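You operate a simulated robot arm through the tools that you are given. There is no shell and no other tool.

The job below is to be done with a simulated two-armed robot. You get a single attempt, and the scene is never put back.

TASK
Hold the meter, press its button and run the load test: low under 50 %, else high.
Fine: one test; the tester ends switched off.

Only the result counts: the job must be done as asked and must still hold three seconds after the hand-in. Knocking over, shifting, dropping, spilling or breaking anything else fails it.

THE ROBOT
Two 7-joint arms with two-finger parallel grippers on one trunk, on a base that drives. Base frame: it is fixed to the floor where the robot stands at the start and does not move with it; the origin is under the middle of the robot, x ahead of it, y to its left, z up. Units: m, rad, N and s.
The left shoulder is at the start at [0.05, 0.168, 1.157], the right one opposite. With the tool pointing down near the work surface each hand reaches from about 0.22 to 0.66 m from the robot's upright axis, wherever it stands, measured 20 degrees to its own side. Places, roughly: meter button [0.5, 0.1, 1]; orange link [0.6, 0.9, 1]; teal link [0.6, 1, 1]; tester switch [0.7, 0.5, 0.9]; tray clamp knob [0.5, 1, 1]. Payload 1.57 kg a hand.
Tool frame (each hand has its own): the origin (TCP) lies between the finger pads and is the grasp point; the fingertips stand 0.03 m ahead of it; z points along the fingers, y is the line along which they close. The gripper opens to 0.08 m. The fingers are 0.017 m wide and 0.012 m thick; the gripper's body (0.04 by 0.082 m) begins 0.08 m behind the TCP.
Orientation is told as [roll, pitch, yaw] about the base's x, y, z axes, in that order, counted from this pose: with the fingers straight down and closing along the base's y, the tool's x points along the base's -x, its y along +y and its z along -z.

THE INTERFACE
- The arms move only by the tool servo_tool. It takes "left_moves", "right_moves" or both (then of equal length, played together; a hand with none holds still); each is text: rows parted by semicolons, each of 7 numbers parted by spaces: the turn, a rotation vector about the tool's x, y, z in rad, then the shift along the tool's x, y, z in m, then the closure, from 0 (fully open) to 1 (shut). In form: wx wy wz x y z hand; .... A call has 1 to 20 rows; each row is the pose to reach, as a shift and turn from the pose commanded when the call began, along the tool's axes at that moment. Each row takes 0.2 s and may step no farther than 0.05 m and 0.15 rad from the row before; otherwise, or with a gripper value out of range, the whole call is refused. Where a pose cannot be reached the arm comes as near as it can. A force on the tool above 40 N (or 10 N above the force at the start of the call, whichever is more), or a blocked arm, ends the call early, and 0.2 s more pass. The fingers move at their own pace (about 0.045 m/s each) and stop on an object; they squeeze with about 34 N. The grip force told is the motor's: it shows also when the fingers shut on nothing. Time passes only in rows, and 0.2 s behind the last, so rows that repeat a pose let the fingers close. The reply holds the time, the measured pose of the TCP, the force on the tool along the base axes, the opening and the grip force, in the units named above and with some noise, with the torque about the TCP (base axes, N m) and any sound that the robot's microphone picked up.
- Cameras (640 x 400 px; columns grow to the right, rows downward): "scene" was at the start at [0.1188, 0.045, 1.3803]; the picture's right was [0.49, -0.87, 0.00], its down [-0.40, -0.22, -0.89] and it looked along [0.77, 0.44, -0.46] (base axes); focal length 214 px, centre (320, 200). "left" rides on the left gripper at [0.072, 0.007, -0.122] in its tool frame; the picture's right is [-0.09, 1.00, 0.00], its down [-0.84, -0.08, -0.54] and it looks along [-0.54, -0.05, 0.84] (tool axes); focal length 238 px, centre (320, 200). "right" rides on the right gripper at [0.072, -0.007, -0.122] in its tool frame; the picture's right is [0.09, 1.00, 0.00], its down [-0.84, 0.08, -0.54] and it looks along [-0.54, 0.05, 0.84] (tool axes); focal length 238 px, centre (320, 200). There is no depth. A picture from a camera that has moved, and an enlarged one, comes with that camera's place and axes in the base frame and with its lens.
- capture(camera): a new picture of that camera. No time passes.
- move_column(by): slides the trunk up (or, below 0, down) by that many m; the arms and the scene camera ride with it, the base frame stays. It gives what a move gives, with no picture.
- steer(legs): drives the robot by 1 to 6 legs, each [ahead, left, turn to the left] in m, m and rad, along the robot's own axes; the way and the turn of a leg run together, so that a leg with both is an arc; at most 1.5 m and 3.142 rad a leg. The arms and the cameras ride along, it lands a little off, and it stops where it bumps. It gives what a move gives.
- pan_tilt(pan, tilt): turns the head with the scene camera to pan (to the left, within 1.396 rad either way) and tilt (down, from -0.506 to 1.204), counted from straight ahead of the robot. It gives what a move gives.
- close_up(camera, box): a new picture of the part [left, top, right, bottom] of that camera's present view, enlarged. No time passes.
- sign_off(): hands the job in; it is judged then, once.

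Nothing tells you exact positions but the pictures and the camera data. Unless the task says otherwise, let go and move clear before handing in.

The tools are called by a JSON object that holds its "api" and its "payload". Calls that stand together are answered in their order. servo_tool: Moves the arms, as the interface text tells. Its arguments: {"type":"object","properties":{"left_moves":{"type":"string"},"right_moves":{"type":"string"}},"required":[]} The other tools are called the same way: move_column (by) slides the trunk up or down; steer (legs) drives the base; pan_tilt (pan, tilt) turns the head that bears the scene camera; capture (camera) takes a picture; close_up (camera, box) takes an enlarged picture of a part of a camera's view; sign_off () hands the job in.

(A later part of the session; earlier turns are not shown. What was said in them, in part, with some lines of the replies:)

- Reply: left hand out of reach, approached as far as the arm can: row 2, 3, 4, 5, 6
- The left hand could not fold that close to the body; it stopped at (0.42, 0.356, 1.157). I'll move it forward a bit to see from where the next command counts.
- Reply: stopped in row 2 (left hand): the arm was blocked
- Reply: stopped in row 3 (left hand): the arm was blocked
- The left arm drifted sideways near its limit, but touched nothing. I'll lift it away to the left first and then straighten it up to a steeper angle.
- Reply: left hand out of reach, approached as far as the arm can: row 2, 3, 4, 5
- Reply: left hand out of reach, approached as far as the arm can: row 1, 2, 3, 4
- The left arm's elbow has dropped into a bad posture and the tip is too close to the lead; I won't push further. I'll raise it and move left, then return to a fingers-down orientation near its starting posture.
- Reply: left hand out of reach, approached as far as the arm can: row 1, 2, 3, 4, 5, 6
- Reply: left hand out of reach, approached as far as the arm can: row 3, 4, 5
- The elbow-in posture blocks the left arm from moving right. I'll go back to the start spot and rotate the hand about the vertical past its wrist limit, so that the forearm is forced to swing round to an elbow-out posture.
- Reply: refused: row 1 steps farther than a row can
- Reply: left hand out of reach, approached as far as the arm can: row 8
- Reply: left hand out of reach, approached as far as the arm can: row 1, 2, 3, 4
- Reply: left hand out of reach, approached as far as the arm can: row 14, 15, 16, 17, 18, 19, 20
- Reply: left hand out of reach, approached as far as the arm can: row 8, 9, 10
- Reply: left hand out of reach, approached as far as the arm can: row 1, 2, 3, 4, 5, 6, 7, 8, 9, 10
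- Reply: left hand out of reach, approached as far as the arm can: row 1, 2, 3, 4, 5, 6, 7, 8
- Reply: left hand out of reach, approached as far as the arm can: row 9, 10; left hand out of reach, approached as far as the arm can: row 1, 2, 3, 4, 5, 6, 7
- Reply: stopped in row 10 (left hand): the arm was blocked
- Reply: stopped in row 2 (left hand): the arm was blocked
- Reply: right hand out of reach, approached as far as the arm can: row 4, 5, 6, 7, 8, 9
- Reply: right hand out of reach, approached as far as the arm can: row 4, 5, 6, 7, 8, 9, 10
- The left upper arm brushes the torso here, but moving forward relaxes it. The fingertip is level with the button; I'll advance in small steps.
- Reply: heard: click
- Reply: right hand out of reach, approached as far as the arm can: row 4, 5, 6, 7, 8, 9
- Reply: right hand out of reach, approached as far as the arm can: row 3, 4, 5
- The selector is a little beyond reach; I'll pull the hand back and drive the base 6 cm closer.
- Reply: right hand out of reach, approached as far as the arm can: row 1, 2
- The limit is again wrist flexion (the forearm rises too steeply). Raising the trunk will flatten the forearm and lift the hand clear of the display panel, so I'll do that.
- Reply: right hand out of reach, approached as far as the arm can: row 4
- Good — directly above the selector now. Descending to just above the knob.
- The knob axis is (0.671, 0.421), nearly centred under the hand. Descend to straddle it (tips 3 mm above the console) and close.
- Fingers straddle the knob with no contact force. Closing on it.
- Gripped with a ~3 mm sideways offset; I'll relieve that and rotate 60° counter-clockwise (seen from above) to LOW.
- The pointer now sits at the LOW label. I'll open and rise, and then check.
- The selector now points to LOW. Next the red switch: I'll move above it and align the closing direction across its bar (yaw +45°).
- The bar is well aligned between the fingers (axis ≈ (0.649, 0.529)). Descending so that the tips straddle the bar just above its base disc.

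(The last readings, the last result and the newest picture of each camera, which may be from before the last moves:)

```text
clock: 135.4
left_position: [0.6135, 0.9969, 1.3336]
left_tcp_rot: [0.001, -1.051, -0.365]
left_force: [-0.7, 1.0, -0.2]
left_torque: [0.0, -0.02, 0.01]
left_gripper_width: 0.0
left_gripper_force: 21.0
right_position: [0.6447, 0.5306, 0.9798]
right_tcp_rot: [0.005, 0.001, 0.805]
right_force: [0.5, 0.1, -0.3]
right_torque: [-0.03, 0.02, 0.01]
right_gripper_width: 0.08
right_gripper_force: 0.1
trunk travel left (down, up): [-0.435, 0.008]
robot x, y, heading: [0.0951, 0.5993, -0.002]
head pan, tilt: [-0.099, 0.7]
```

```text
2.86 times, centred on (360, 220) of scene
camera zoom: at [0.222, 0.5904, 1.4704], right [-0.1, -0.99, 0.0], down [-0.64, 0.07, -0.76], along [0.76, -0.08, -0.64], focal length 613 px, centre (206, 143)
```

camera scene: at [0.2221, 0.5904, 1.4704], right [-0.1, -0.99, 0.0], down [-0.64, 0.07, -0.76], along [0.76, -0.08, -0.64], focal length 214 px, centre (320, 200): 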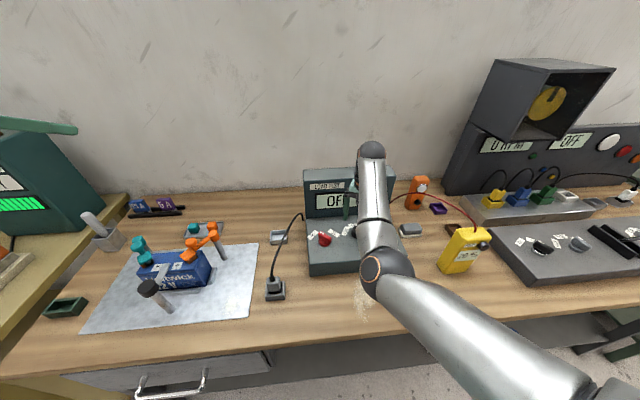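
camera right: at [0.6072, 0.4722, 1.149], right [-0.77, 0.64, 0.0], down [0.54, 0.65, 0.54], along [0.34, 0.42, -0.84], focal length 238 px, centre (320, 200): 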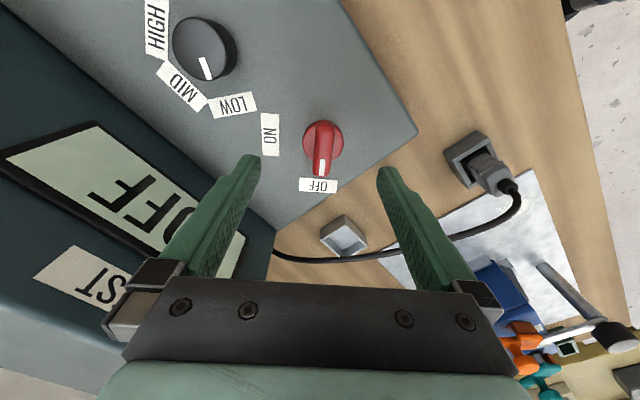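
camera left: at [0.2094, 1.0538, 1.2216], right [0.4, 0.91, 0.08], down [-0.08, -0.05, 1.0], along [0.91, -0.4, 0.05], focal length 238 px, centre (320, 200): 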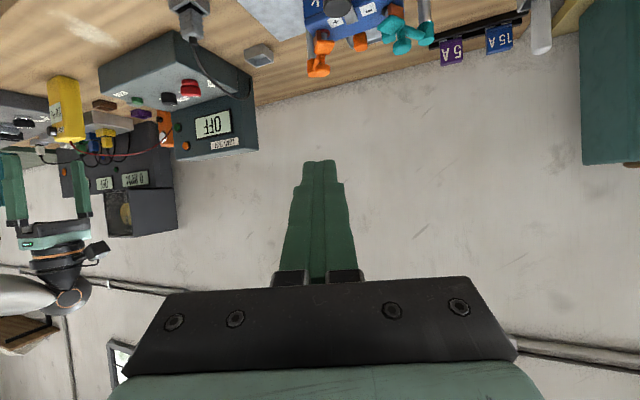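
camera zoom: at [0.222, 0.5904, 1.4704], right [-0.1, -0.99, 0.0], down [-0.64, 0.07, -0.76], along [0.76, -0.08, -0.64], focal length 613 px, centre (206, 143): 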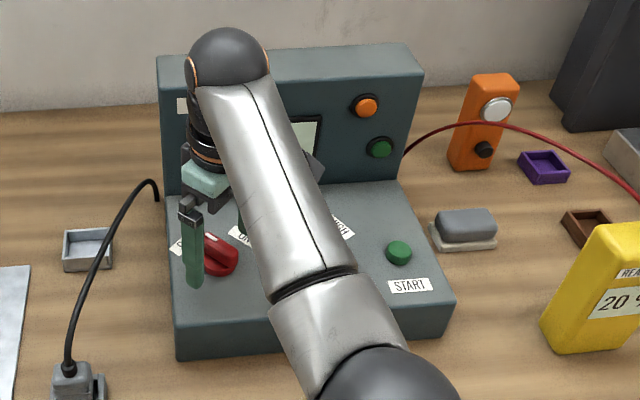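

Shift ~4.5 mm sideways to centre on the bar, then close.

{"api": "servo_tool", "payload": {"right_moves": "0 0 0 0 -0.0045 0 0; 0 0 0 0 -0.0045 0 0.4; 0 0 0 0 -0.0045 0 0.8; 0 0 0 0 -0.0045 0 1; 0 0 0 0 -0.0045 0 1; 0 0 0 0 -0.0045 0 1; 0 0 0 0 -0.0045 0 1; 0 0 0 0 -0.0045 0 1"}}

{"api": "close_up", "payload": {"camera": "right", "box": [230, 90, 410, 225]}}

```text
clock: 137.2
left_position: [0.613, 0.9976, 1.3333]
left_tcp_rot: [0.002, -1.052, -0.367]
left_force: [-0.4, 0.5, 0.0]
left_torque: [0.01, -0.03, -0.01]
left_gripper_width: 0.0
left_gripper_force: 21.3
right_position: [0.6484, 0.5284, 0.9801]
right_tcp_rot: [0.004, 0.002, 0.803]
right_force: [-1.8, 2.8, -0.6]
right_torque: [-0.15, -0.21, -0.41]
right_gripper_width: 0.0159
right_gripper_force: 31.5
trunk travel left (down, up): [-0.435, 0.008]
robot x, y, heading: [0.0986, 0.599, 0.001]
head pan, tilt: [-0.099, 0.7]
```

```text
2.96 times, centred on (320, 158) of right
camera zoom: at [0.604, 0.4713, 1.1014], right [-0.78, 0.63, 0.0], down [0.53, 0.66, 0.54], along [0.34, 0.42, -0.84], focal length 706 px, centre (320, 326)
```

zoom: 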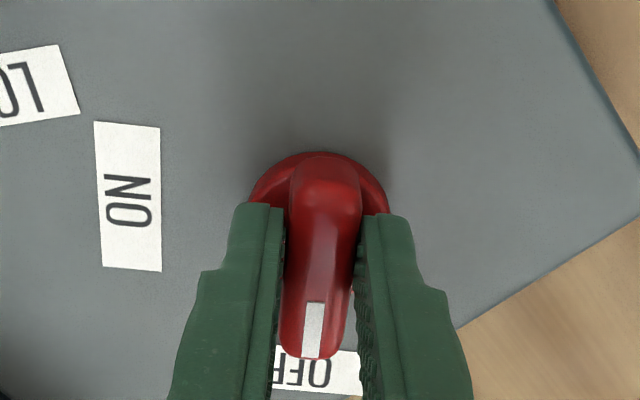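

Gripped the switch bar. Rotating 91° clockwise (seen from above) to ON.

{"api": "servo_tool", "payload": {"right_moves": "0 0 0.1445 0 0 0 1; 0 0 0.289 0 0 0 1; 0 0 0.4335 0 0 0 1; 0 0 0.578 0 0 0 1; 0 0 0.7225 0 0 0 1; 0 0 0.867 0 0 0 1; 0 0 1.0115 0 0 0 1; 0 0 1.156 0 0 0 1; 0 0 1.3005 0 0 0 1; 0 0 1.445 0 0 0 1; 0 0 1.585 0 0 0 1"}}

{"api": "close_up", "payload": {"camera": "right", "box": [230, 90, 410, 225]}}

{"api": "close_up", "payload": {"camera": "scene", "box": [290, 150, 430, 290]}}

```text
clock: 139.4
left_position: [0.6135, 1.0011, 1.3317]
left_tcp_rot: [0.001, -1.051, -0.361]
left_force: [-0.3, -0.4, 0.7]
left_torque: [0.02, -0.02, 0.02]
left_gripper_width: 0.0
left_gripper_force: 21.5
right_position: [0.6473, 0.5346, 0.9801]
right_tcp_rot: [0.013, 0.013, -0.619]
right_force: [5.6, 15.6, -6.5]
right_torque: [0.09, 0.15, 0.05]
right_gripper_width: 0.0161
right_gripper_force: 31.3
trunk travel left (down, up): [-0.435, 0.008]
robot x, y, heading: [0.0985, 0.599, 0.005]
head pan, tilt: [-0.099, 0.7]
stopped in row 11 (right hand): the force on the tool passed its limit at 41 N (the readings are from after the stop); the commanded pose is now the measured one
```

```text
2.96 times, centred on (320, 158) of right
camera zoom: at [0.5865, 0.5676, 1.1025], right [0.5, 0.87, 0.01], down [0.73, -0.43, 0.53], along [0.47, -0.26, -0.85], focal length 706 px, centre (320, 326)
```

zoom: 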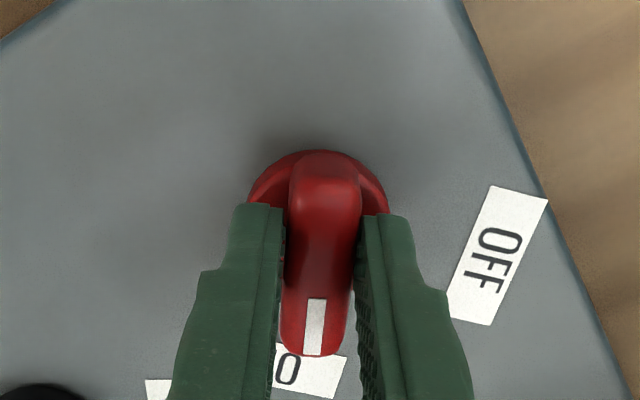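

```text
2.86 times, centred on (360, 220) of scene
camera zoom: at [0.223, 0.5919, 1.4705], right [-0.1, -1.0, 0.0], down [-0.64, 0.06, -0.76], along [0.76, -0.08, -0.64], focal length 613 px, centre (206, 143)
```

zoom: 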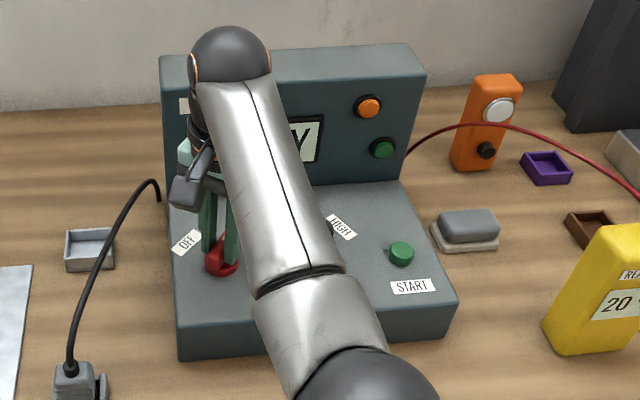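

The force limit stopped the turn at about −35°, but the display now ends in "…Y" (READY), so it's on. I'll release, rise and look.

{"api": "servo_tool", "payload": {"right_moves": "0 0 0 0 0 0 0.6; 0 0 0 0 0 0 0.3; 0 0 0 0 0 0 0; 0 0 0 0 0 0 0; 0 0 0 0 0 0 0; 0 0 0 0 0 -0.02 0; 0 0 0 0 0 -0.04 0; 0 0 0 0 0 -0.06 0"}}

{"api": "capture", "payload": {"camera": "right"}}

{"api": "close_up", "payload": {"camera": "right", "box": [200, 60, 440, 220]}}

{"api": "capture", "payload": {"camera": "scene"}}

```text
clock: 141.2
left_position: [0.6121, 0.9973, 1.3336]
left_tcp_rot: [0.001, -1.052, -0.363]
left_force: [-0.6, 0.1, 0.0]
left_torque: [0.01, -0.01, 0.0]
left_gripper_width: 0.0
left_gripper_force: 21.6
right_position: [0.652, 0.5316, 1.038]
right_tcp_rot: [0.009, 0.011, -0.622]
right_force: [-0.8, 0.0, 1.6]
right_torque: [0.04, -0.05, 0.01]
right_gripper_width: 0.0797
right_gripper_force: 0.1
right hand out of reach, approached as far as the arm can: row 8
trunk travel left (down, up): [-0.435, 0.008]
robot x, y, heading: [0.0999, 0.5965, -0.001]
head pan, tilt: [-0.099, 0.7]
```

```text
taken
camera right: at [0.5908, 0.5662, 1.1605], right [0.5, 0.86, 0.01], down [0.73, -0.43, 0.53], along [0.46, -0.26, -0.85], focal length 238 px, centre (320, 200)
```

right: 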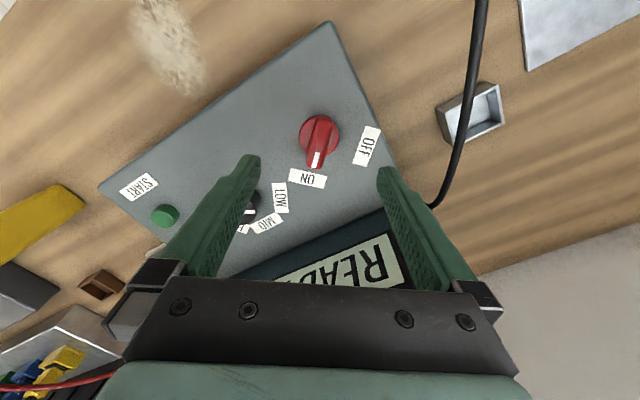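

```text
2.50 times, centred on (320, 140) of right
camera zoom: at [0.5908, 0.5662, 1.1605], right [0.5, 0.86, 0.01], down [0.73, -0.43, 0.53], along [0.46, -0.26, -0.85], focal length 596 px, centre (320, 350)
```

zoom: 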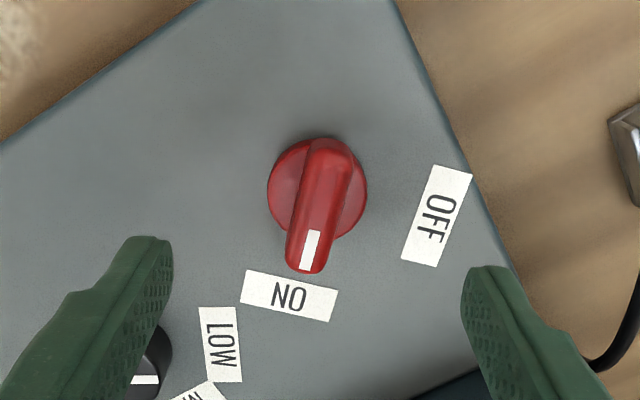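

```text
taken
camera scene: at [0.2221, 0.591, 1.4703], right [-0.1, -0.99, 0.0], down [-0.64, 0.06, -0.76], along [0.76, -0.08, -0.64], focal length 214 px, centre (320, 200)
```

scene: 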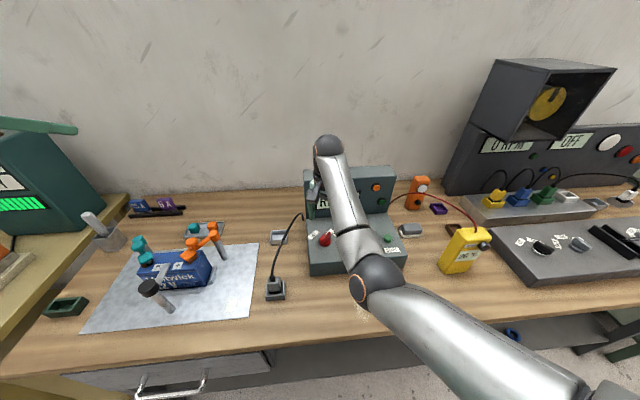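

The display says READY and the switch stands at ON. Now move the right hand with closed fingers above START.

{"api": "servo_tool", "payload": {"right_moves": "0 0 -0.104 -0.017 -0.0283 0.0025 0.5; 0 0 -0.207 -0.0339 -0.0565 0.005 1; 0 0 -0.311 -0.0509 -0.0848 0.0075 1; 0 0 -0.415 -0.0679 -0.113 0.01 1; 0 0 -0.518 -0.0848 -0.1413 0.0125 1; 0 0 -0.622 -0.1018 -0.1695 0.015 1; 0 0 -0.622 -0.1018 -0.1695 0.015 1"}}

{"api": "capture", "payload": {"camera": "right"}}

{"api": "close_up", "payload": {"camera": "scene", "box": [290, 150, 430, 290]}}

```text
clock: 142.8
left_position: [0.6137, 0.9998, 1.3327]
left_tcp_rot: [0.003, -1.049, -0.363]
left_force: [-0.5, -0.7, 0.9]
left_torque: [0.0, 0.02, -0.01]
left_gripper_width: 0.0001
left_gripper_force: 21.4
right_position: [0.6367, 0.3337, 1.0237]
right_tcp_rot: [0.014, 0.002, 0.003]
right_force: [-0.1, 0.6, 0.1]
right_torque: [-0.01, 0.01, 0.03]
right_gripper_width: 0.0
right_gripper_force: 21.0
right hand out of reach, approached as far as the arm can: row 1, 2, 3
trunk travel left (down, up): [-0.435, 0.008]
robot x, y, heading: [0.0971, 0.5961, -0.0]
head pan, tilt: [-0.099, 0.7]
```

```text
taken
camera right: at [0.5649, 0.3249, 1.1439], right [-0.09, 1.0, 0.01], down [0.84, 0.07, 0.54], along [0.54, 0.06, -0.84], focal length 238 px, centre (320, 200)
```

right: 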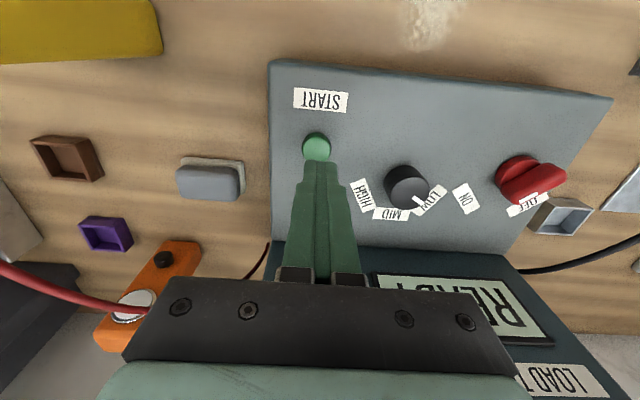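

```text
2.86 times, centred on (360, 220) of scene
camera zoom: at [0.222, 0.5913, 1.4704], right [-0.1, -0.99, 0.0], down [-0.64, 0.06, -0.76], along [0.76, -0.08, -0.64], focal length 613 px, centre (206, 143)
```

zoom: 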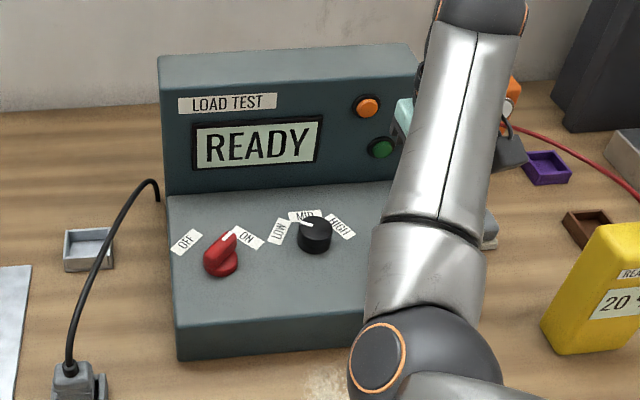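

Before pressing START, I'll double-check the selector pointer.

{"api": "close_up", "payload": {"camera": "right", "box": [340, 130, 500, 235]}}

{"api": "close_up", "payload": {"camera": "scene", "box": [335, 210, 385, 250]}}

{"api": "close_up", "payload": {"camera": "right", "box": [270, 80, 370, 200]}}

```text
3.81 times, centred on (420, 182) of right
camera zoom: at [0.5649, 0.3249, 1.1439], right [-0.09, 1.0, 0.01], down [0.84, 0.07, 0.54], along [0.54, 0.06, -0.84], focal length 908 px, centre (-61, 267)
```

zoom: 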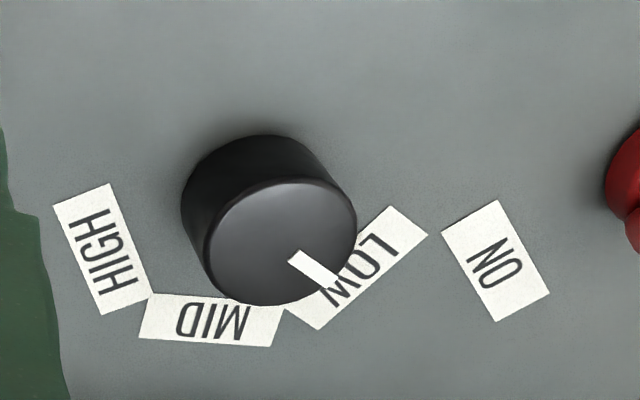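

```text
10.00 times, centred on (360, 230) of scene
camera zoom: at [0.222, 0.5913, 1.4704], right [-0.1, -0.99, 0.0], down [-0.64, 0.06, -0.76], along [0.76, -0.08, -0.64], focal length 2145 px, centre (-80, -100)
```

zoom: 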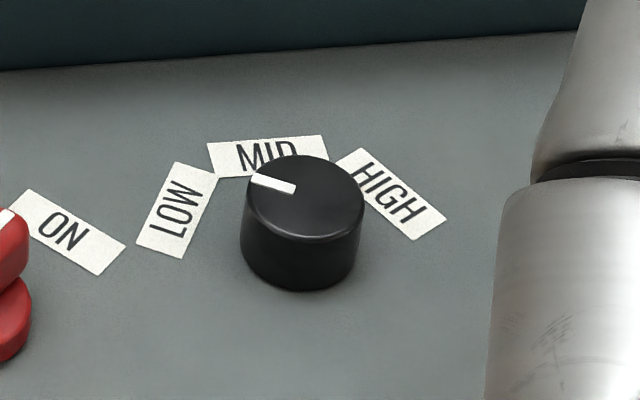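

```text
3.33 times, centred on (320, 140) of right
camera zoom: at [0.5649, 0.3249, 1.1439], right [-0.09, 1.0, 0.01], down [0.84, 0.07, 0.54], along [0.54, 0.06, -0.84], focal length 794 px, centre (320, 400)
```

zoom: 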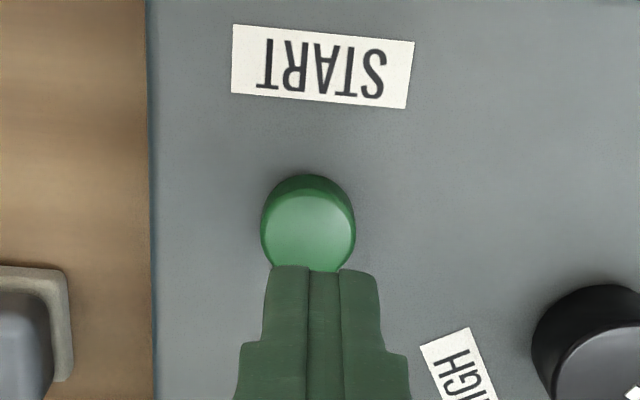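

The pointer is on LOW (≈60°). Press START: descend in small steps.

{"api": "servo_tool", "payload": {"right_moves": "0 0 0 0 -0.0015 0.015 1; 0 0 0 0 -0.002 0.03 1; 0 0 0 0 -0.002 0.038 1; 0 0 0 0 -0.002 0.042 1; 0 0 0 0 -0.002 0.0445 1"}}

{"api": "close_up", "payload": {"camera": "scene", "box": [290, 150, 430, 290]}}

```text
clock: 144.0
left_position: [0.6121, 0.9997, 1.3346]
left_tcp_rot: [0.003, -1.05, -0.363]
left_force: [-0.4, -0.3, -0.3]
left_torque: [-0.01, 0.03, 0.03]
left_gripper_width: 0.0005
left_gripper_force: 21.0
right_position: [0.6375, 0.3327, 0.9766]
right_tcp_rot: [0.012, 0.004, -0.001]
right_force: [-0.4, 0.8, 0.6]
right_torque: [-0.06, 0.0, 0.0]
right_gripper_width: 0.0001
right_gripper_force: 21.5
trunk travel left (down, up): [-0.435, 0.008]
robot x, y, heading: [0.0988, 0.5994, -0.002]
head pan, tilt: [-0.099, 0.7]
```

```text
2.86 times, centred on (360, 220) of scene
camera zoom: at [0.222, 0.5909, 1.4704], right [-0.1, -0.99, 0.0], down [-0.64, 0.06, -0.76], along [0.76, -0.08, -0.64], focal length 613 px, centre (206, 143)
```

zoom: 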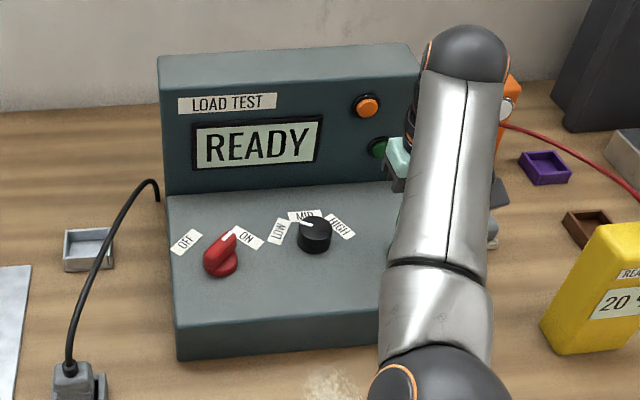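

No contact yet; continue slowly in 1.5 mm steps.

{"api": "servo_tool", "payload": {"right_moves": "0 0 0 0 0 0.0015 1; 0 0 0 0 0 0.003 1"}}

{"api": "close_up", "payload": {"camera": "right", "box": [260, 100, 380, 200]}}

```text
clock: 144.6
left_position: [0.6138, 0.9981, 1.333]
left_tcp_rot: [0.002, -1.051, -0.365]
left_force: [-0.2, 0.3, 0.1]
left_torque: [0.0, 0.05, 0.03]
left_gripper_width: 0.0001
left_gripper_force: 20.8
right_position: [0.6359, 0.3331, 0.9739]
right_tcp_rot: [0.012, 0.004, -0.001]
right_force: [0.0, 0.0, 0.5]
right_torque: [-0.04, 0.02, 0.01]
right_gripper_width: 0.0
right_gripper_force: 21.0
trunk travel left (down, up): [-0.435, 0.008]
robot x, y, heading: [0.0991, 0.5999, -0.002]
head pan, tilt: [-0.099, 0.7]
```

```text
4.00 times, centred on (320, 150) of right
camera zoom: at [0.5657, 0.3242, 1.0958], right [-0.09, 1.0, 0.01], down [0.84, 0.07, 0.54], along [0.54, 0.06, -0.84], focal length 953 px, centre (320, 400)
```

zoom: 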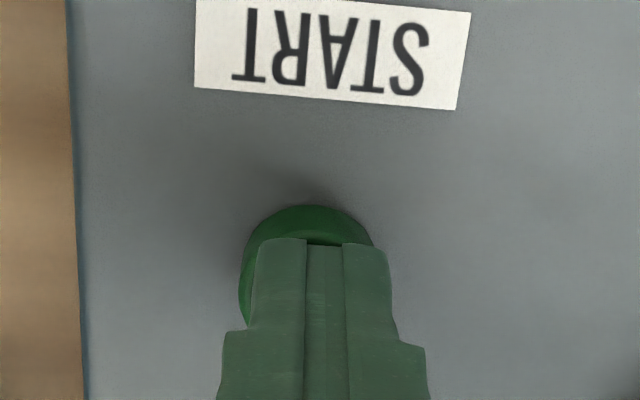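

{"api": "servo_tool", "payload": {"right_moves": "0 0 0 0 0 0.0015 1; 0 0 0 0 0 0.003 1"}}

```text
clock: 145.2
left_position: [0.6128, 0.9988, 1.3333]
left_tcp_rot: [0.002, -1.052, -0.363]
left_force: [0.0, 0.0, -1.2]
left_torque: [0.01, 0.01, -0.01]
left_gripper_width: 0.0
left_gripper_force: 21.1
right_position: [0.6362, 0.3341, 0.9698]
right_tcp_rot: [0.013, 0.004, 0.001]
right_force: [-0.6, -0.4, 1.7]
right_torque: [-0.02, -0.01, -0.01]
right_gripper_width: 0.0
right_gripper_force: 21.4
trunk travel left (down, up): [-0.435, 0.008]
robot x, y, heading: [0.0987, 0.5996, 0.006]
head pan, tilt: [-0.099, 0.7]
```

Contact begins (1.7 N). Continue pressing gently.

{"api": "servo_tool", "payload": {"right_moves": "0 0 0 0 0 0.001 1; 0 0 0 0 0 0.002 1"}}

{"api": "close_up", "payload": {"camera": "scene", "box": [290, 150, 430, 290]}}

```text
clock: 145.8
left_position: [0.6127, 0.9992, 1.333]
left_tcp_rot: [0.001, -1.051, -0.363]
left_force: [-1.2, 0.8, 1.5]
left_torque: [-0.05, 0.01, -0.04]
left_gripper_width: 0.0
left_gripper_force: 21.2
right_position: [0.6368, 0.3332, 0.9697]
right_tcp_rot: [0.013, 0.002, 0.001]
right_force: [0.7, 0.4, 3.2]
right_torque: [0.04, -0.03, 0.02]
right_gripper_width: 0.0
right_gripper_force: 21.3
trunk travel left (down, up): [-0.435, 0.008]
robot x, y, heading: [0.0969, 0.6019, -0.0]
head pan, tilt: [-0.099, 0.7]
heard: click
```

```text
2.86 times, centred on (360, 220) of scene
camera zoom: at [0.2218, 0.5912, 1.4704], right [-0.1, -0.99, 0.0], down [-0.64, 0.06, -0.77], along [0.76, -0.08, -0.64], focal length 613 px, centre (206, 143)
```

zoom: 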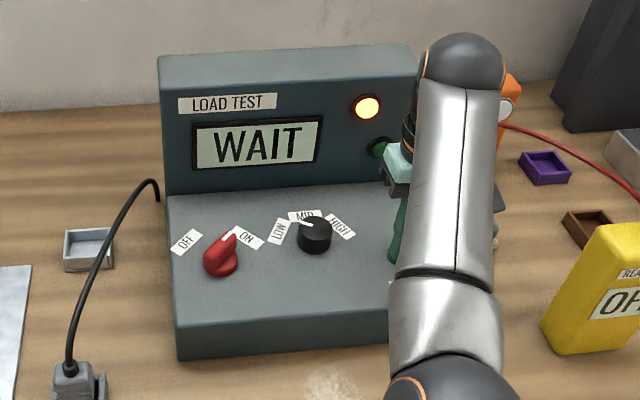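

START clicked; the tester shows WAIT with the amber lamp lit. I'll lift off straight up and wait for the test to finish.

{"api": "servo_tool", "payload": {"right_moves": "0 0 0 0 0 -0.01 1; 0 0 0 0 0 -0.03 1; 0 0 0 0 0 -0.05 1; 0 0 0 0 0 -0.05 1; 0 0 0 0 0 -0.05 1; 0 0 0 0 0 -0.05 1; 0 0 0 0 0 -0.05 1; 0 0 0 0 0 -0.05 1; 0 0 0 0 0 -0.05 1; 0 0 0 0 0 -0.05 1; 0 0 0 0 0 -0.05 1; 0 0 0 0 0 -0.05 1; 0 0 0 0 0 -0.05 1; 0 0 0 0 0 -0.05 1; 0 0 0 0 0 -0.05 1"}}

{"api": "close_up", "payload": {"camera": "scene", "box": [290, 150, 430, 290]}}

```text
clock: 149.0
left_position: [0.613, 0.9988, 1.3332]
left_tcp_rot: [0.001, -1.05, -0.364]
left_force: [-0.4, -0.1, -1.1]
left_torque: [0.01, 0.02, -0.01]
left_gripper_width: 0.0001
left_gripper_force: 21.3
right_position: [0.6357, 0.3349, 1.017]
right_tcp_rot: [0.011, 0.004, 0.0]
right_force: [-1.2, 0.2, -0.4]
right_torque: [0.01, 0.01, 0.01]
right_gripper_width: 0.0001
right_gripper_force: 20.6
trunk travel left (down, up): [-0.435, 0.008]
robot x, y, heading: [0.0964, 0.6013, 0.008]
head pan, tilt: [-0.099, 0.7]
```

```text
2.86 times, centred on (360, 220) of scene
camera zoom: at [0.222, 0.5909, 1.4704], right [-0.1, -0.99, 0.0], down [-0.64, 0.06, -0.76], along [0.76, -0.08, -0.64], focal length 613 px, centre (206, 143)
```

zoom: 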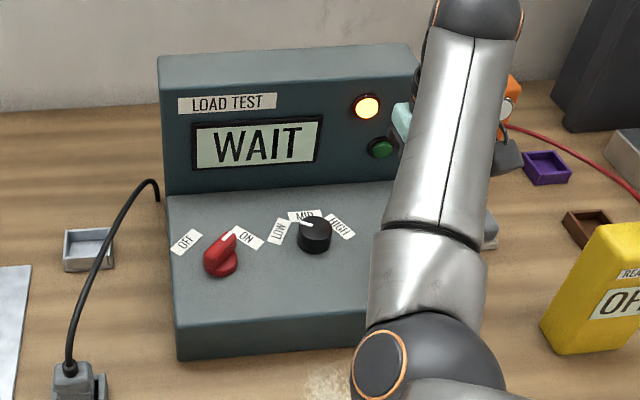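

Still WAIT. I'll keep still and let time pass.

{"api": "servo_tool", "payload": {"right_moves": "0 0 0 0 0 0 1; 0 0 0 0 0 0 1; 0 0 0 0 0 0 1; 0 0 0 0 0 0 1; 0 0 0 0 0 0 1; 0 0 0 0 0 0 1; 0 0 0 0 0 0 1; 0 0 0 0 0 0 1; 0 0 0 0 0 0 1; 0 0 0 0 0 0 1; 0 0 0 0 0 0 1; 0 0 0 0 0 0 1; 0 0 0 0 0 0 1; 0 0 0 0 0 0 1; 0 0 0 0 0 0 1"}}

{"api": "close_up", "payload": {"camera": "scene", "box": [290, 150, 430, 290]}}

```text
clock: 152.2
left_position: [0.613, 0.9982, 1.3334]
left_tcp_rot: [0.002, -1.051, -0.362]
left_force: [-0.2, -0.3, 0.2]
left_torque: [-0.03, -0.03, 0.03]
left_gripper_width: 0.0002
left_gripper_force: 21.3
right_position: [0.6371, 0.3353, 1.0185]
right_tcp_rot: [0.012, 0.005, 0.0]
right_force: [0.7, -0.7, 0.4]
right_torque: [0.01, -0.01, -0.01]
right_gripper_width: 0.0
right_gripper_force: 21.5
trunk travel left (down, up): [-0.435, 0.008]
robot x, y, heading: [0.1004, 0.5994, 0.004]
head pan, tilt: [-0.099, 0.7]
```

```text
2.86 times, centred on (360, 220) of scene
camera zoom: at [0.222, 0.5909, 1.4704], right [-0.1, -0.99, 0.0], down [-0.64, 0.06, -0.76], along [0.76, -0.08, -0.64], focal length 613 px, centre (206, 143)
```

zoom: 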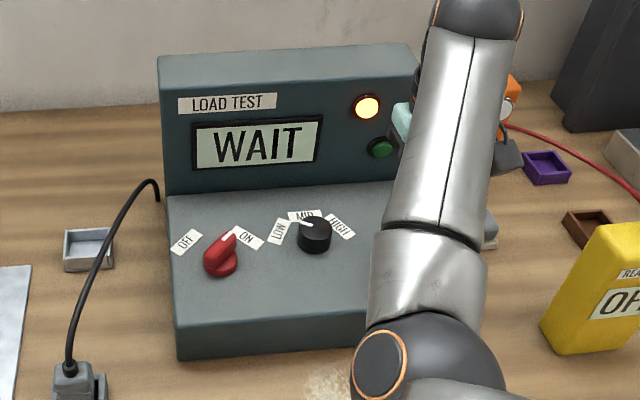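

Still WAIT. While waiting I'll move the open hand to hover above the switch, yaw −45°, ready to turn it off afterwards.

{"api": "servo_tool", "payload": {"right_moves": "0 0 0.131 -0.002 0.032 -0.002 1; 0 0 0.262 -0.004 0.064 -0.004 0.8; 0 0 0.393 -0.006 0.0965 -0.006 0.5; 0 0 0.524 -0.008 0.129 -0.008 0.2; 0 0 0.655 -0.01 0.161 -0.01 0; 0 0 0.785 -0.012 0.193 -0.012 0; 0 0 0.785 -0.012 0.193 -0.012 0; 0 0 0.785 -0.012 0.193 -0.012 0; 0 0 0.785 -0.012 0.193 -0.012 0; 0 0 0.785 -0.012 0.193 -0.012 0; 0 0 0.785 -0.012 0.193 -0.012 0; 0 0 0.785 -0.012 0.193 -0.012 0; 0 0 0.785 -0.012 0.193 -0.012 0; 0 0 0.785 -0.012 0.193 -0.012 0; 0 0 0.785 -0.012 0.193 -0.012 0; 0 0 0.785 -0.012 0.193 -0.012 0; 0 0 0.785 -0.012 0.193 -0.012 0"}}

{"api": "capture", "payload": {"camera": "right"}}

{"api": "close_up", "payload": {"camera": "scene", "box": [290, 150, 430, 290]}}

```text
clock: 155.8
left_position: [0.6131, 0.9987, 1.3332]
left_tcp_rot: [0.0, -1.051, -0.361]
left_force: [0.6, -0.6, -0.6]
left_torque: [0.02, 0.01, -0.01]
left_gripper_width: 0.0001
left_gripper_force: 20.9
right_position: [0.6496, 0.5253, 1.0322]
right_tcp_rot: [0.008, 0.009, -0.785]
right_force: [-0.3, -0.4, 0.0]
right_torque: [-0.02, 0.01, 0.02]
right_gripper_width: 0.0801
right_gripper_force: 0.0
right hand out of reach, approached as far as the arm can: row 4, 5
trunk travel left (down, up): [-0.435, 0.008]
robot x, y, heading: [0.0995, 0.6006, 0.002]
head pan, tilt: [-0.099, 0.7]
```

```text
taken
camera right: at [0.5948, 0.5706, 1.1533], right [0.64, 0.77, 0.01], down [0.65, -0.54, 0.53], along [0.41, -0.34, -0.85], focal length 238 px, centre (320, 200)
```

right: 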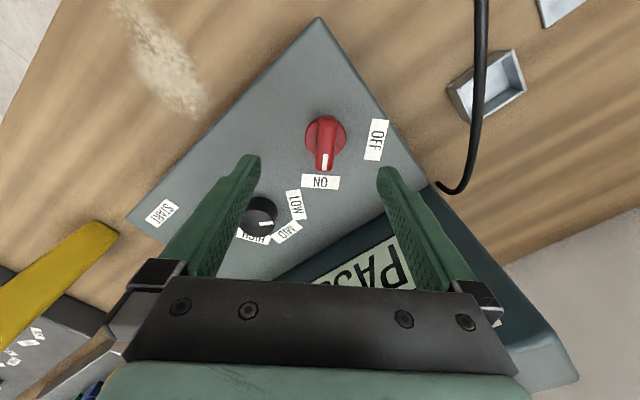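

```text
2.86 times, centred on (360, 220) of scene
camera zoom: at [0.222, 0.5909, 1.4704], right [-0.1, -0.99, 0.0], down [-0.64, 0.06, -0.76], along [0.76, -0.08, -0.64], focal length 613 px, centre (206, 143)
```

zoom: 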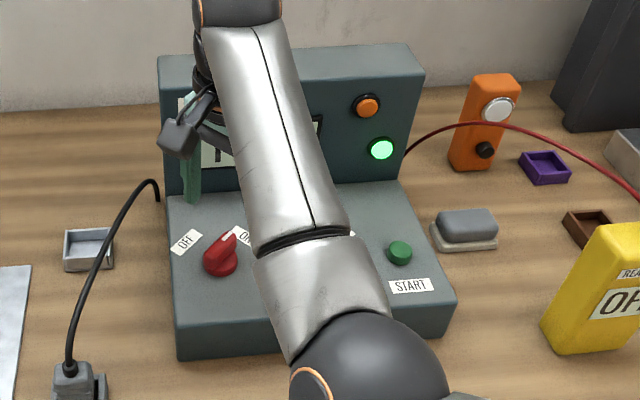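

The green lamp is lit and the display reads "PAS…" – the test is complete. Now the switch: zoom in to align.

{"api": "close_up", "payload": {"camera": "right", "box": [240, 80, 400, 200]}}

{"api": "close_up", "payload": {"camera": "right", "box": [280, 220, 440, 300]}}

```text
3.33 times, centred on (320, 140) of right
camera zoom: at [0.5948, 0.5706, 1.1533], right [0.64, 0.77, 0.01], down [0.65, -0.54, 0.53], along [0.41, -0.34, -0.85], focal length 794 px, centre (320, 400)
```

zoom: 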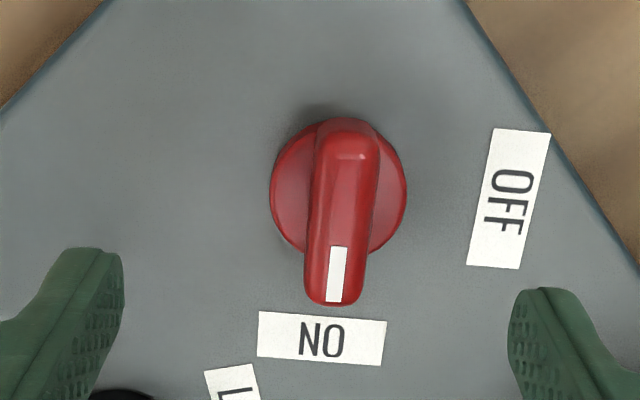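

```text
4.00 times, centred on (360, 260) of right
camera zoom: at [0.5948, 0.5706, 1.1533], right [0.64, 0.77, 0.01], down [0.65, -0.54, 0.53], along [0.41, -0.34, -0.85], focal length 953 px, centre (160, -40)
```

zoom: 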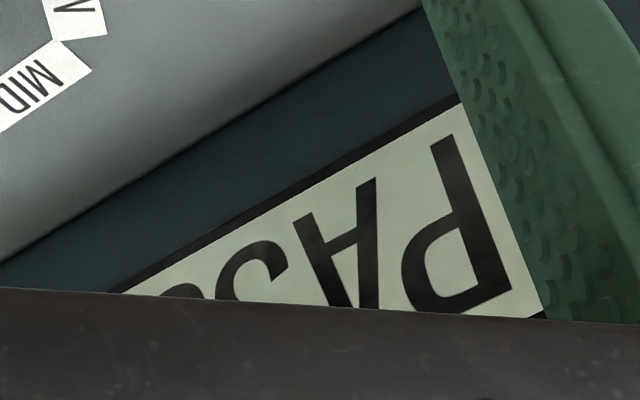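

The display says PASS. Now descend onto the switch bar again (axis ≈ (0.650, 0.5315), bar heading −42°).

{"api": "servo_tool", "payload": {"right_moves": "0 0 -0.02 0.002 0.0024 0.018 0; 0 0 -0.045 0.0041 0.0047 0.036 0; 0 0 -0.045 0.0041 0.0047 0.052 0; 0 0 -0.045 0.0041 0.0047 0.052 0"}}

{"api": "close_up", "payload": {"camera": "right", "box": [230, 90, 410, 225]}}

```text
clock: 156.8
left_position: [0.6128, 0.998, 1.3338]
left_tcp_rot: [0.0, -1.051, -0.364]
left_force: [0.3, -0.3, 0.1]
left_torque: [-0.01, -0.01, -0.01]
left_gripper_width: 0.0002
left_gripper_force: 21.5
right_position: [0.6467, 0.5332, 0.9804]
right_tcp_rot: [0.007, 0.01, -0.739]
right_force: [0.0, -0.3, -0.4]
right_torque: [0.0, 0.01, 0.0]
right_gripper_width: 0.0798
right_gripper_force: 0.1
trunk travel left (down, up): [-0.435, 0.008]
robot x, y, heading: [0.098, 0.5953, -0.002]
head pan, tilt: [-0.099, 0.7]
```

```text
2.96 times, centred on (320, 158) of right
camera zoom: at [0.5901, 0.5752, 1.1027], right [0.6, 0.8, 0.01], down [0.67, -0.51, 0.53], along [0.43, -0.32, -0.85], focal length 706 px, centre (320, 326)
```

zoom: 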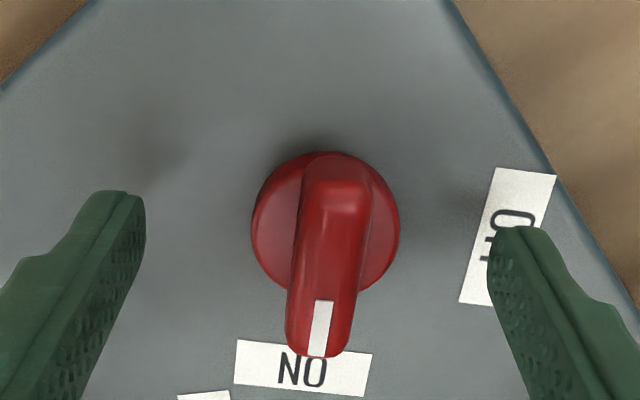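

{"api": "servo_tool", "payload": {"right_moves": "0 0 0 -0.003 0.0015 0 0; 0 0 0 -0.003 0.0015 0 0.4; 0 0 0 -0.003 0.0015 0 0.8; 0 0 0 -0.003 0.0015 0 1; 0 0 0 -0.003 0.0015 0 1; 0 0 0 -0.003 0.0015 0 1; 0 0 0 -0.003 0.0015 0 1; 0 0 0 -0.003 0.0015 0 1"}}

{"api": "close_up", "payload": {"camera": "right", "box": [230, 90, 410, 225]}}

```text
clock: 158.6
left_position: [0.6133, 0.998, 1.3333]
left_tcp_rot: [0.003, -1.05, -0.363]
left_force: [0.6, 0.0, 0.0]
left_torque: [-0.01, 0.0, -0.05]
left_gripper_width: 0.0001
left_gripper_force: 21.3
right_position: [0.6517, 0.5321, 0.9809]
right_tcp_rot: [0.007, 0.011, -0.74]
right_force: [-1.0, -0.5, 0.8]
right_torque: [-0.26, 0.41, -0.05]
right_gripper_width: 0.0159
right_gripper_force: 30.8
trunk travel left (down, up): [-0.435, 0.008]
robot x, y, heading: [0.1008, 0.6007, 0.0]
head pan, tilt: [-0.099, 0.7]
```

```text
2.96 times, centred on (320, 158) of right
camera zoom: at [0.5944, 0.5741, 1.1028], right [0.6, 0.8, 0.01], down [0.67, -0.51, 0.53], along [0.43, -0.32, -0.85], focal length 706 px, centre (320, 326)
```

zoom: 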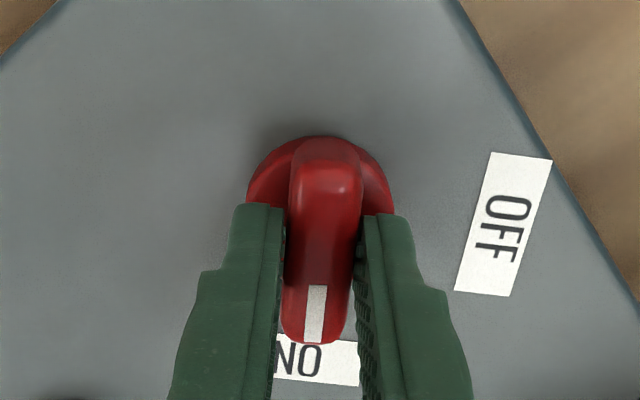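

A clean grip, centred on the axis. Rotating ~88° counter-clockwise back to OFF.

{"api": "servo_tool", "payload": {"right_moves": "0 0 -0.139 0 0 0 1; 0 0 -0.278 0 0 0 1; 0 0 -0.417 0 0 0 1; 0 0 -0.556 0 0 0 1; 0 0 -0.695 0 0 0 1; 0 0 -0.834 0 0 0 1; 0 0 -0.973 0 0 0 1; 0 0 -1.112 0 0 0 1; 0 0 -1.251 0 0 0 1; 0 0 -1.39 0 0 0 1; 0 0 -1.53 0 0 0 1"}}

{"api": "close_up", "payload": {"camera": "right", "box": [230, 90, 410, 225]}}

{"api": "close_up", "payload": {"camera": "scene", "box": [290, 150, 430, 290]}}

```text
clock: 161.0
left_position: [0.613, 0.9985, 1.3331]
left_tcp_rot: [0.002, -1.052, -0.366]
left_force: [0.1, -0.5, -0.7]
left_torque: [0.02, 0.03, 0.05]
left_gripper_width: 0.0001
left_gripper_force: 21.7
right_position: [0.6525, 0.5306, 0.9797]
right_tcp_rot: [0.011, -0.007, 0.791]
right_force: [-8.6, -3.2, 0.5]
right_torque: [-0.82, 0.31, -0.34]
right_gripper_width: 0.0157
right_gripper_force: 31.1
trunk travel left (down, up): [-0.435, 0.008]
robot x, y, heading: [0.0969, 0.5966, 0.0]
head pan, tilt: [-0.099, 0.7]
```

```text
2.96 times, centred on (320, 158) of right
camera zoom: at [0.6063, 0.4732, 1.1015], right [-0.77, 0.63, 0.01], down [0.54, 0.64, 0.55], along [0.34, 0.43, -0.84], focal length 706 px, centre (320, 326)
```

zoom: 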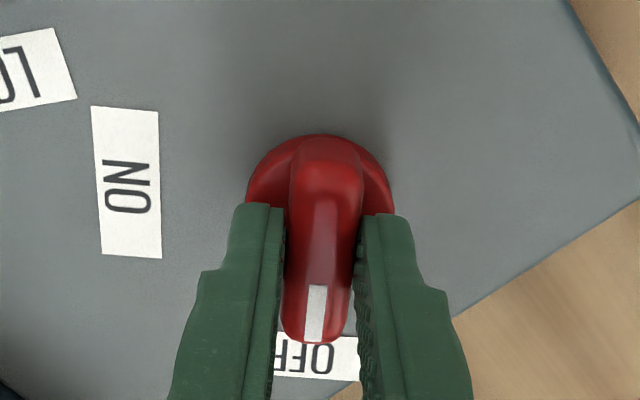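

```text
2.86 times, centred on (360, 220) of scene
camera zoom: at [0.2208, 0.5908, 1.4704], right [-0.1, -0.99, 0.0], down [-0.64, 0.06, -0.77], along [0.76, -0.08, -0.64], focal length 613 px, centre (206, 143)
```

zoom: 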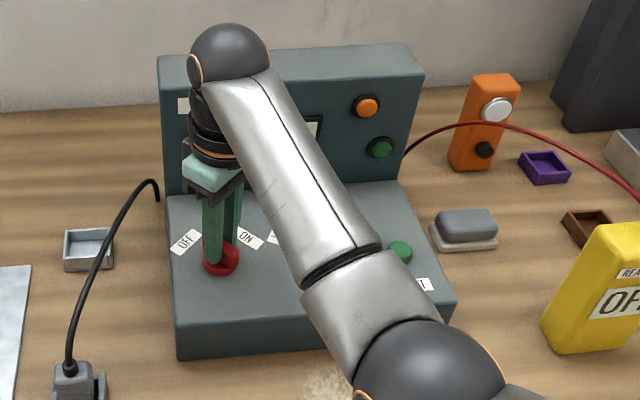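

The switch is back at OFF and the lamps are dark. Open, rise straight up and check the display.

{"api": "servo_tool", "payload": {"right_moves": "0 0 0 0 0 0 0.6; 0 0 0 0 0 0 0.3; 0 0 0 0 0 0 0; 0 0 0 0 0 0 0; 0 0 0 0 0 0 0; 0 0 0 0 0 -0.02 0; 0 0 0 0 0 -0.04 0; 0 0 0 0 0 -0.06 0"}}

{"api": "capture", "payload": {"camera": "right"}}

{"api": "capture", "payload": {"camera": "scene"}}

```text
clock: 162.8
left_position: [0.6128, 0.9989, 1.3333]
left_tcp_rot: [0.003, -1.049, -0.363]
left_force: [0.1, -0.6, 0.1]
left_torque: [0.01, 0.03, 0.0]
left_gripper_width: 0.0
left_gripper_force: 21.4
right_position: [0.6531, 0.5309, 1.0412]
right_tcp_rot: [0.012, -0.006, 0.79]
right_force: [-0.5, -0.1, 0.4]
right_torque: [-0.01, 0.0, 0.02]
right_gripper_width: 0.08
right_gripper_force: 0.1
trunk travel left (down, up): [-0.435, 0.008]
robot x, y, heading: [0.0982, 0.6022, -0.003]
head pan, tilt: [-0.099, 0.7]
```

```text
taken
camera right: at [0.6067, 0.4733, 1.1623], right [-0.77, 0.64, 0.01], down [0.54, 0.64, 0.55], along [0.34, 0.43, -0.84], focal length 238 px, centre (320, 200)
```

right: 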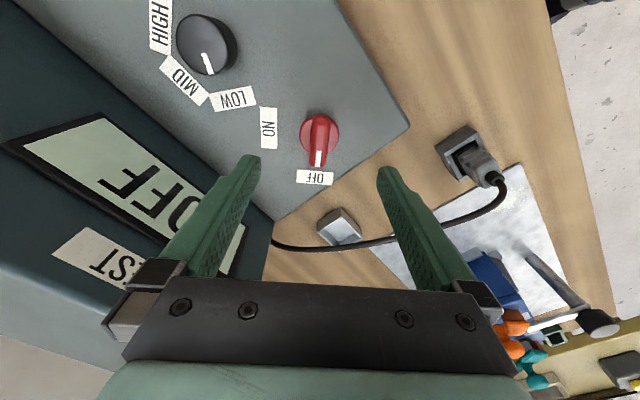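

```text
taken
camera scene: at [0.222, 0.5902, 1.4703], right [-0.1, -0.99, 0.0], down [-0.64, 0.06, -0.76], along [0.76, -0.08, -0.64], focal length 214 px, centre (320, 200)
```

scene: 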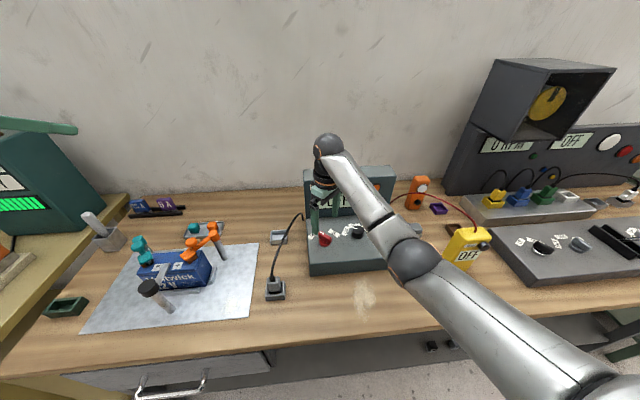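

Display OFF, switch at OFF, selector on LOW. I'll rise a bit more, close the empty gripper, and back away from the bench.

{"api": "servo_tool", "payload": {"right_moves": "0 0 0 0 0 -0.015 0.4; 0 0 0 0 0 -0.03 0.8; 0 0 0 0 0 -0.04 0.9; 0 0 0 0 0 -0.04 0.9"}}

{"api": "capture", "payload": {"camera": "scene"}}

```text
clock: 163.8
left_position: [0.6133, 0.9989, 1.3328]
left_tcp_rot: [0.004, -1.05, -0.364]
left_force: [0.8, 0.2, -1.0]
left_torque: [0.01, 0.02, 0.02]
left_gripper_width: 0.0001
left_gripper_force: 21.7
right_position: [0.6506, 0.5287, 1.0818]
right_tcp_rot: [0.011, -0.007, 0.788]
right_force: [0.3, 0.2, 0.0]
right_torque: [0.0, -0.03, 0.02]
right_gripper_width: 0.008
right_gripper_force: 0.1
trunk travel left (down, up): [-0.435, 0.008]
robot x, y, heading: [0.0947, 0.6017, 0.001]
head pan, tilt: [-0.099, 0.7]
```

```text
taken
camera scene: at [0.222, 0.591, 1.4704], right [-0.1, -0.99, 0.0], down [-0.64, 0.06, -0.76], along [0.76, -0.08, -0.64], focal length 214 px, centre (320, 200)
```

scene: 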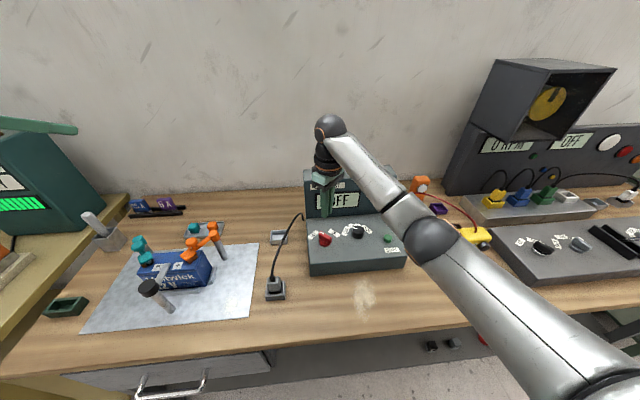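

{"api": "steer", "payload": {"legs": [[-0.3, 0.0, 0.0]]}}

{"api": "pan_tilt", "payload": {"pan": -0.35, "tilt": 0.6}}

{"api": "capture", "payload": {"camera": "scene"}}

{"api": "capture", "payload": {"camera": "right"}}

```text
clock: 165.8
left_position: [0.3124, 0.9981, 1.3332]
left_tcp_rot: [0.002, -1.053, -0.366]
left_force: [0.8, 0.0, 0.3]
left_torque: [0.01, 0.0, -0.01]
left_gripper_width: 0.0001
left_gripper_force: 21.2
right_position: [0.3491, 0.5283, 1.0814]
right_tcp_rot: [0.012, -0.007, 0.789]
right_force: [-0.3, 0.6, -0.8]
right_torque: [-0.02, -0.02, -0.01]
right_gripper_width: 0.0079
right_gripper_force: 0.2
trunk travel left (down, up): [-0.435, 0.008]
robot x, y, heading: [-0.2026, 0.6003, 0.001]
head pan, tilt: [-0.099, 0.7]
```

```text
clock: 166.6
left_position: [0.3122, 0.9985, 1.3329]
left_tcp_rot: [0.001, -1.051, -0.365]
left_force: [-0.4, 0.1, -0.2]
left_torque: [0.02, 0.0, 0.0]
left_gripper_width: 0.0
left_gripper_force: 21.5
right_position: [0.3503, 0.5284, 1.0802]
right_tcp_rot: [0.01, -0.007, 0.79]
right_force: [1.7, -0.5, -0.4]
right_torque: [0.01, 0.03, 0.02]
right_gripper_width: 0.0077
right_gripper_force: 0.1
trunk travel left (down, up): [-0.435, 0.008]
robot x, y, heading: [-0.2026, 0.5992, -0.001]
head pan, tilt: [-0.351, 0.6]
```

```text
taken
camera scene: at [-0.0808, 0.5693, 1.479], right [-0.35, -0.94, 0.0], down [-0.53, 0.2, -0.82], along [0.77, -0.28, -0.57], focal length 214 px, centre (320, 200)
```

scene: 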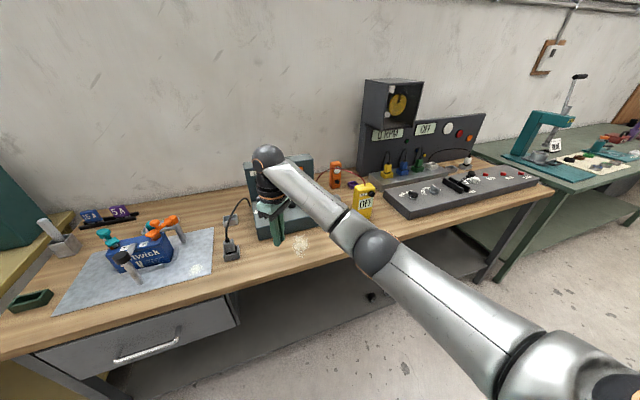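

```text
taken
camera right: at [0.3043, 0.471, 1.202], right [-0.77, 0.64, 0.01], down [0.54, 0.64, 0.55], along [0.34, 0.43, -0.84], focal length 238 px, centre (320, 200)
```

right: 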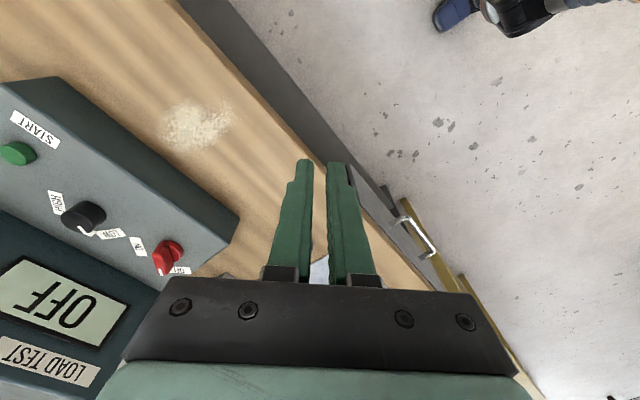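

The hands are clear and the tester shows OFF. A last check of the bench before handing in.

{"api": "close_up", "payload": {"camera": "scene", "box": [220, 130, 420, 260]}}

{"api": "close_up", "payload": {"camera": "scene", "box": [360, 70, 560, 220]}}

{"api": "close_up", "payload": {"camera": "scene", "box": [0, 180, 250, 330]}}

{"api": "close_up", "payload": {"camera": "right", "box": [0, 80, 240, 300]}}

```text
3.08 times, centred on (320, 195) of scene
camera zoom: at [-0.0808, 0.5693, 1.479], right [-0.35, -0.94, 0.0], down [-0.53, 0.2, -0.82], along [0.77, -0.28, -0.57], focal length 660 px, centre (320, 215)
```

zoom: 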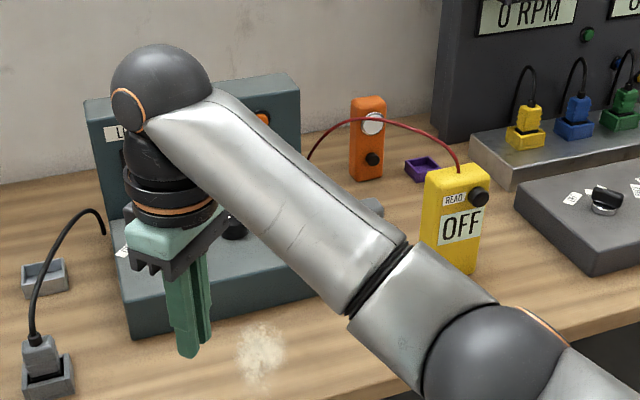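

```text
2.67 times, centred on (460, 145) of scene
camera zoom: at [-0.0808, 0.5693, 1.479], right [-0.35, -0.94, 0.0], down [-0.53, 0.2, -0.82], along [0.77, -0.28, -0.57], focal length 572 px, centre (-53, 347)
```

zoom: 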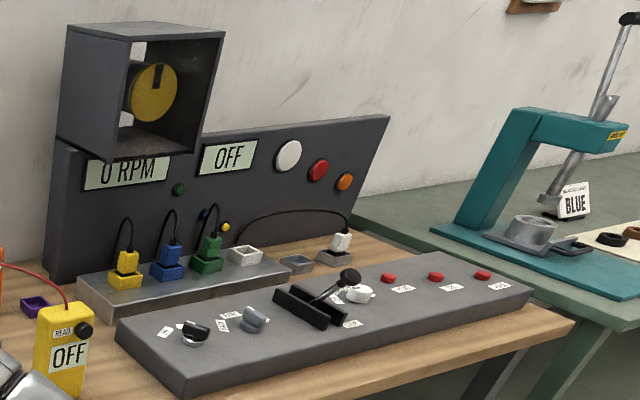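

```text
2.56 times, centred on (125, 255) of scene
camera zoom: at [-0.0808, 0.5693, 1.479], right [-0.35, -0.94, 0.0], down [-0.53, 0.2, -0.82], along [0.77, -0.28, -0.57], focal length 549 px, centre (819, 59)
```

zoom: 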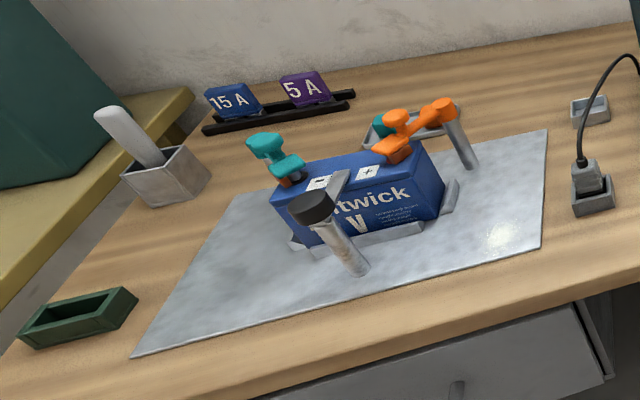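

```text
1.82 times, centred on (120, 190) of right
camera zoom: at [0.3043, 0.471, 1.202], right [-0.77, 0.64, 0.01], down [0.54, 0.64, 0.55], along [0.34, 0.43, -0.84], focal length 433 px, centre (684, 218)
```

zoom: 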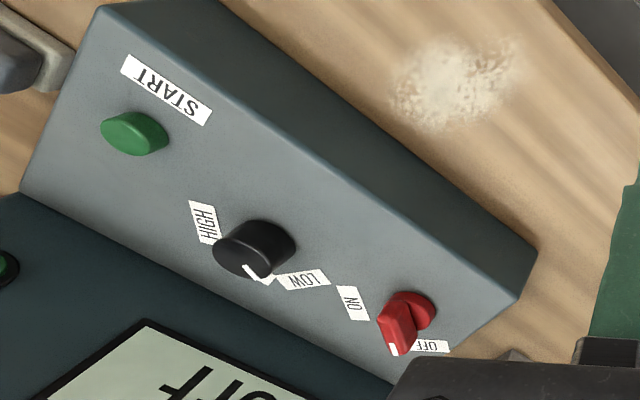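

The meter stands upright where it was. The tester is off with its selector on LOW after one passed test, and nothing else looks moved. Handing in.

{"api": "sign_off", "payload": {}}

```text
The job is handed in.
```

The job is done and handed in. The meter read 20 %, so I ran the load test on LOW; the tester showed PASS and is now switched off.

- **Meter:** the right hand held it while the left pressed READ once. It is back upright in its place, released.
- **Load test:** START was pressed once, with the selector on LOW.
- **Tester:** the switch is at OFF and the display reads OFF. The selector was left on LOW.
- **Extra handling of the meter:** I gripped it twice. My first position did not let the left hand reach the button, so I let go, moved the base and gripped again. READ was not pressed during the first hold.
- **Switch:** turning it to ON hit the 40 N force limit at the end of its travel, but it settled at ON. The tester did not move.

In the last pictures nothing else on the bench looked shifted or knocked over.
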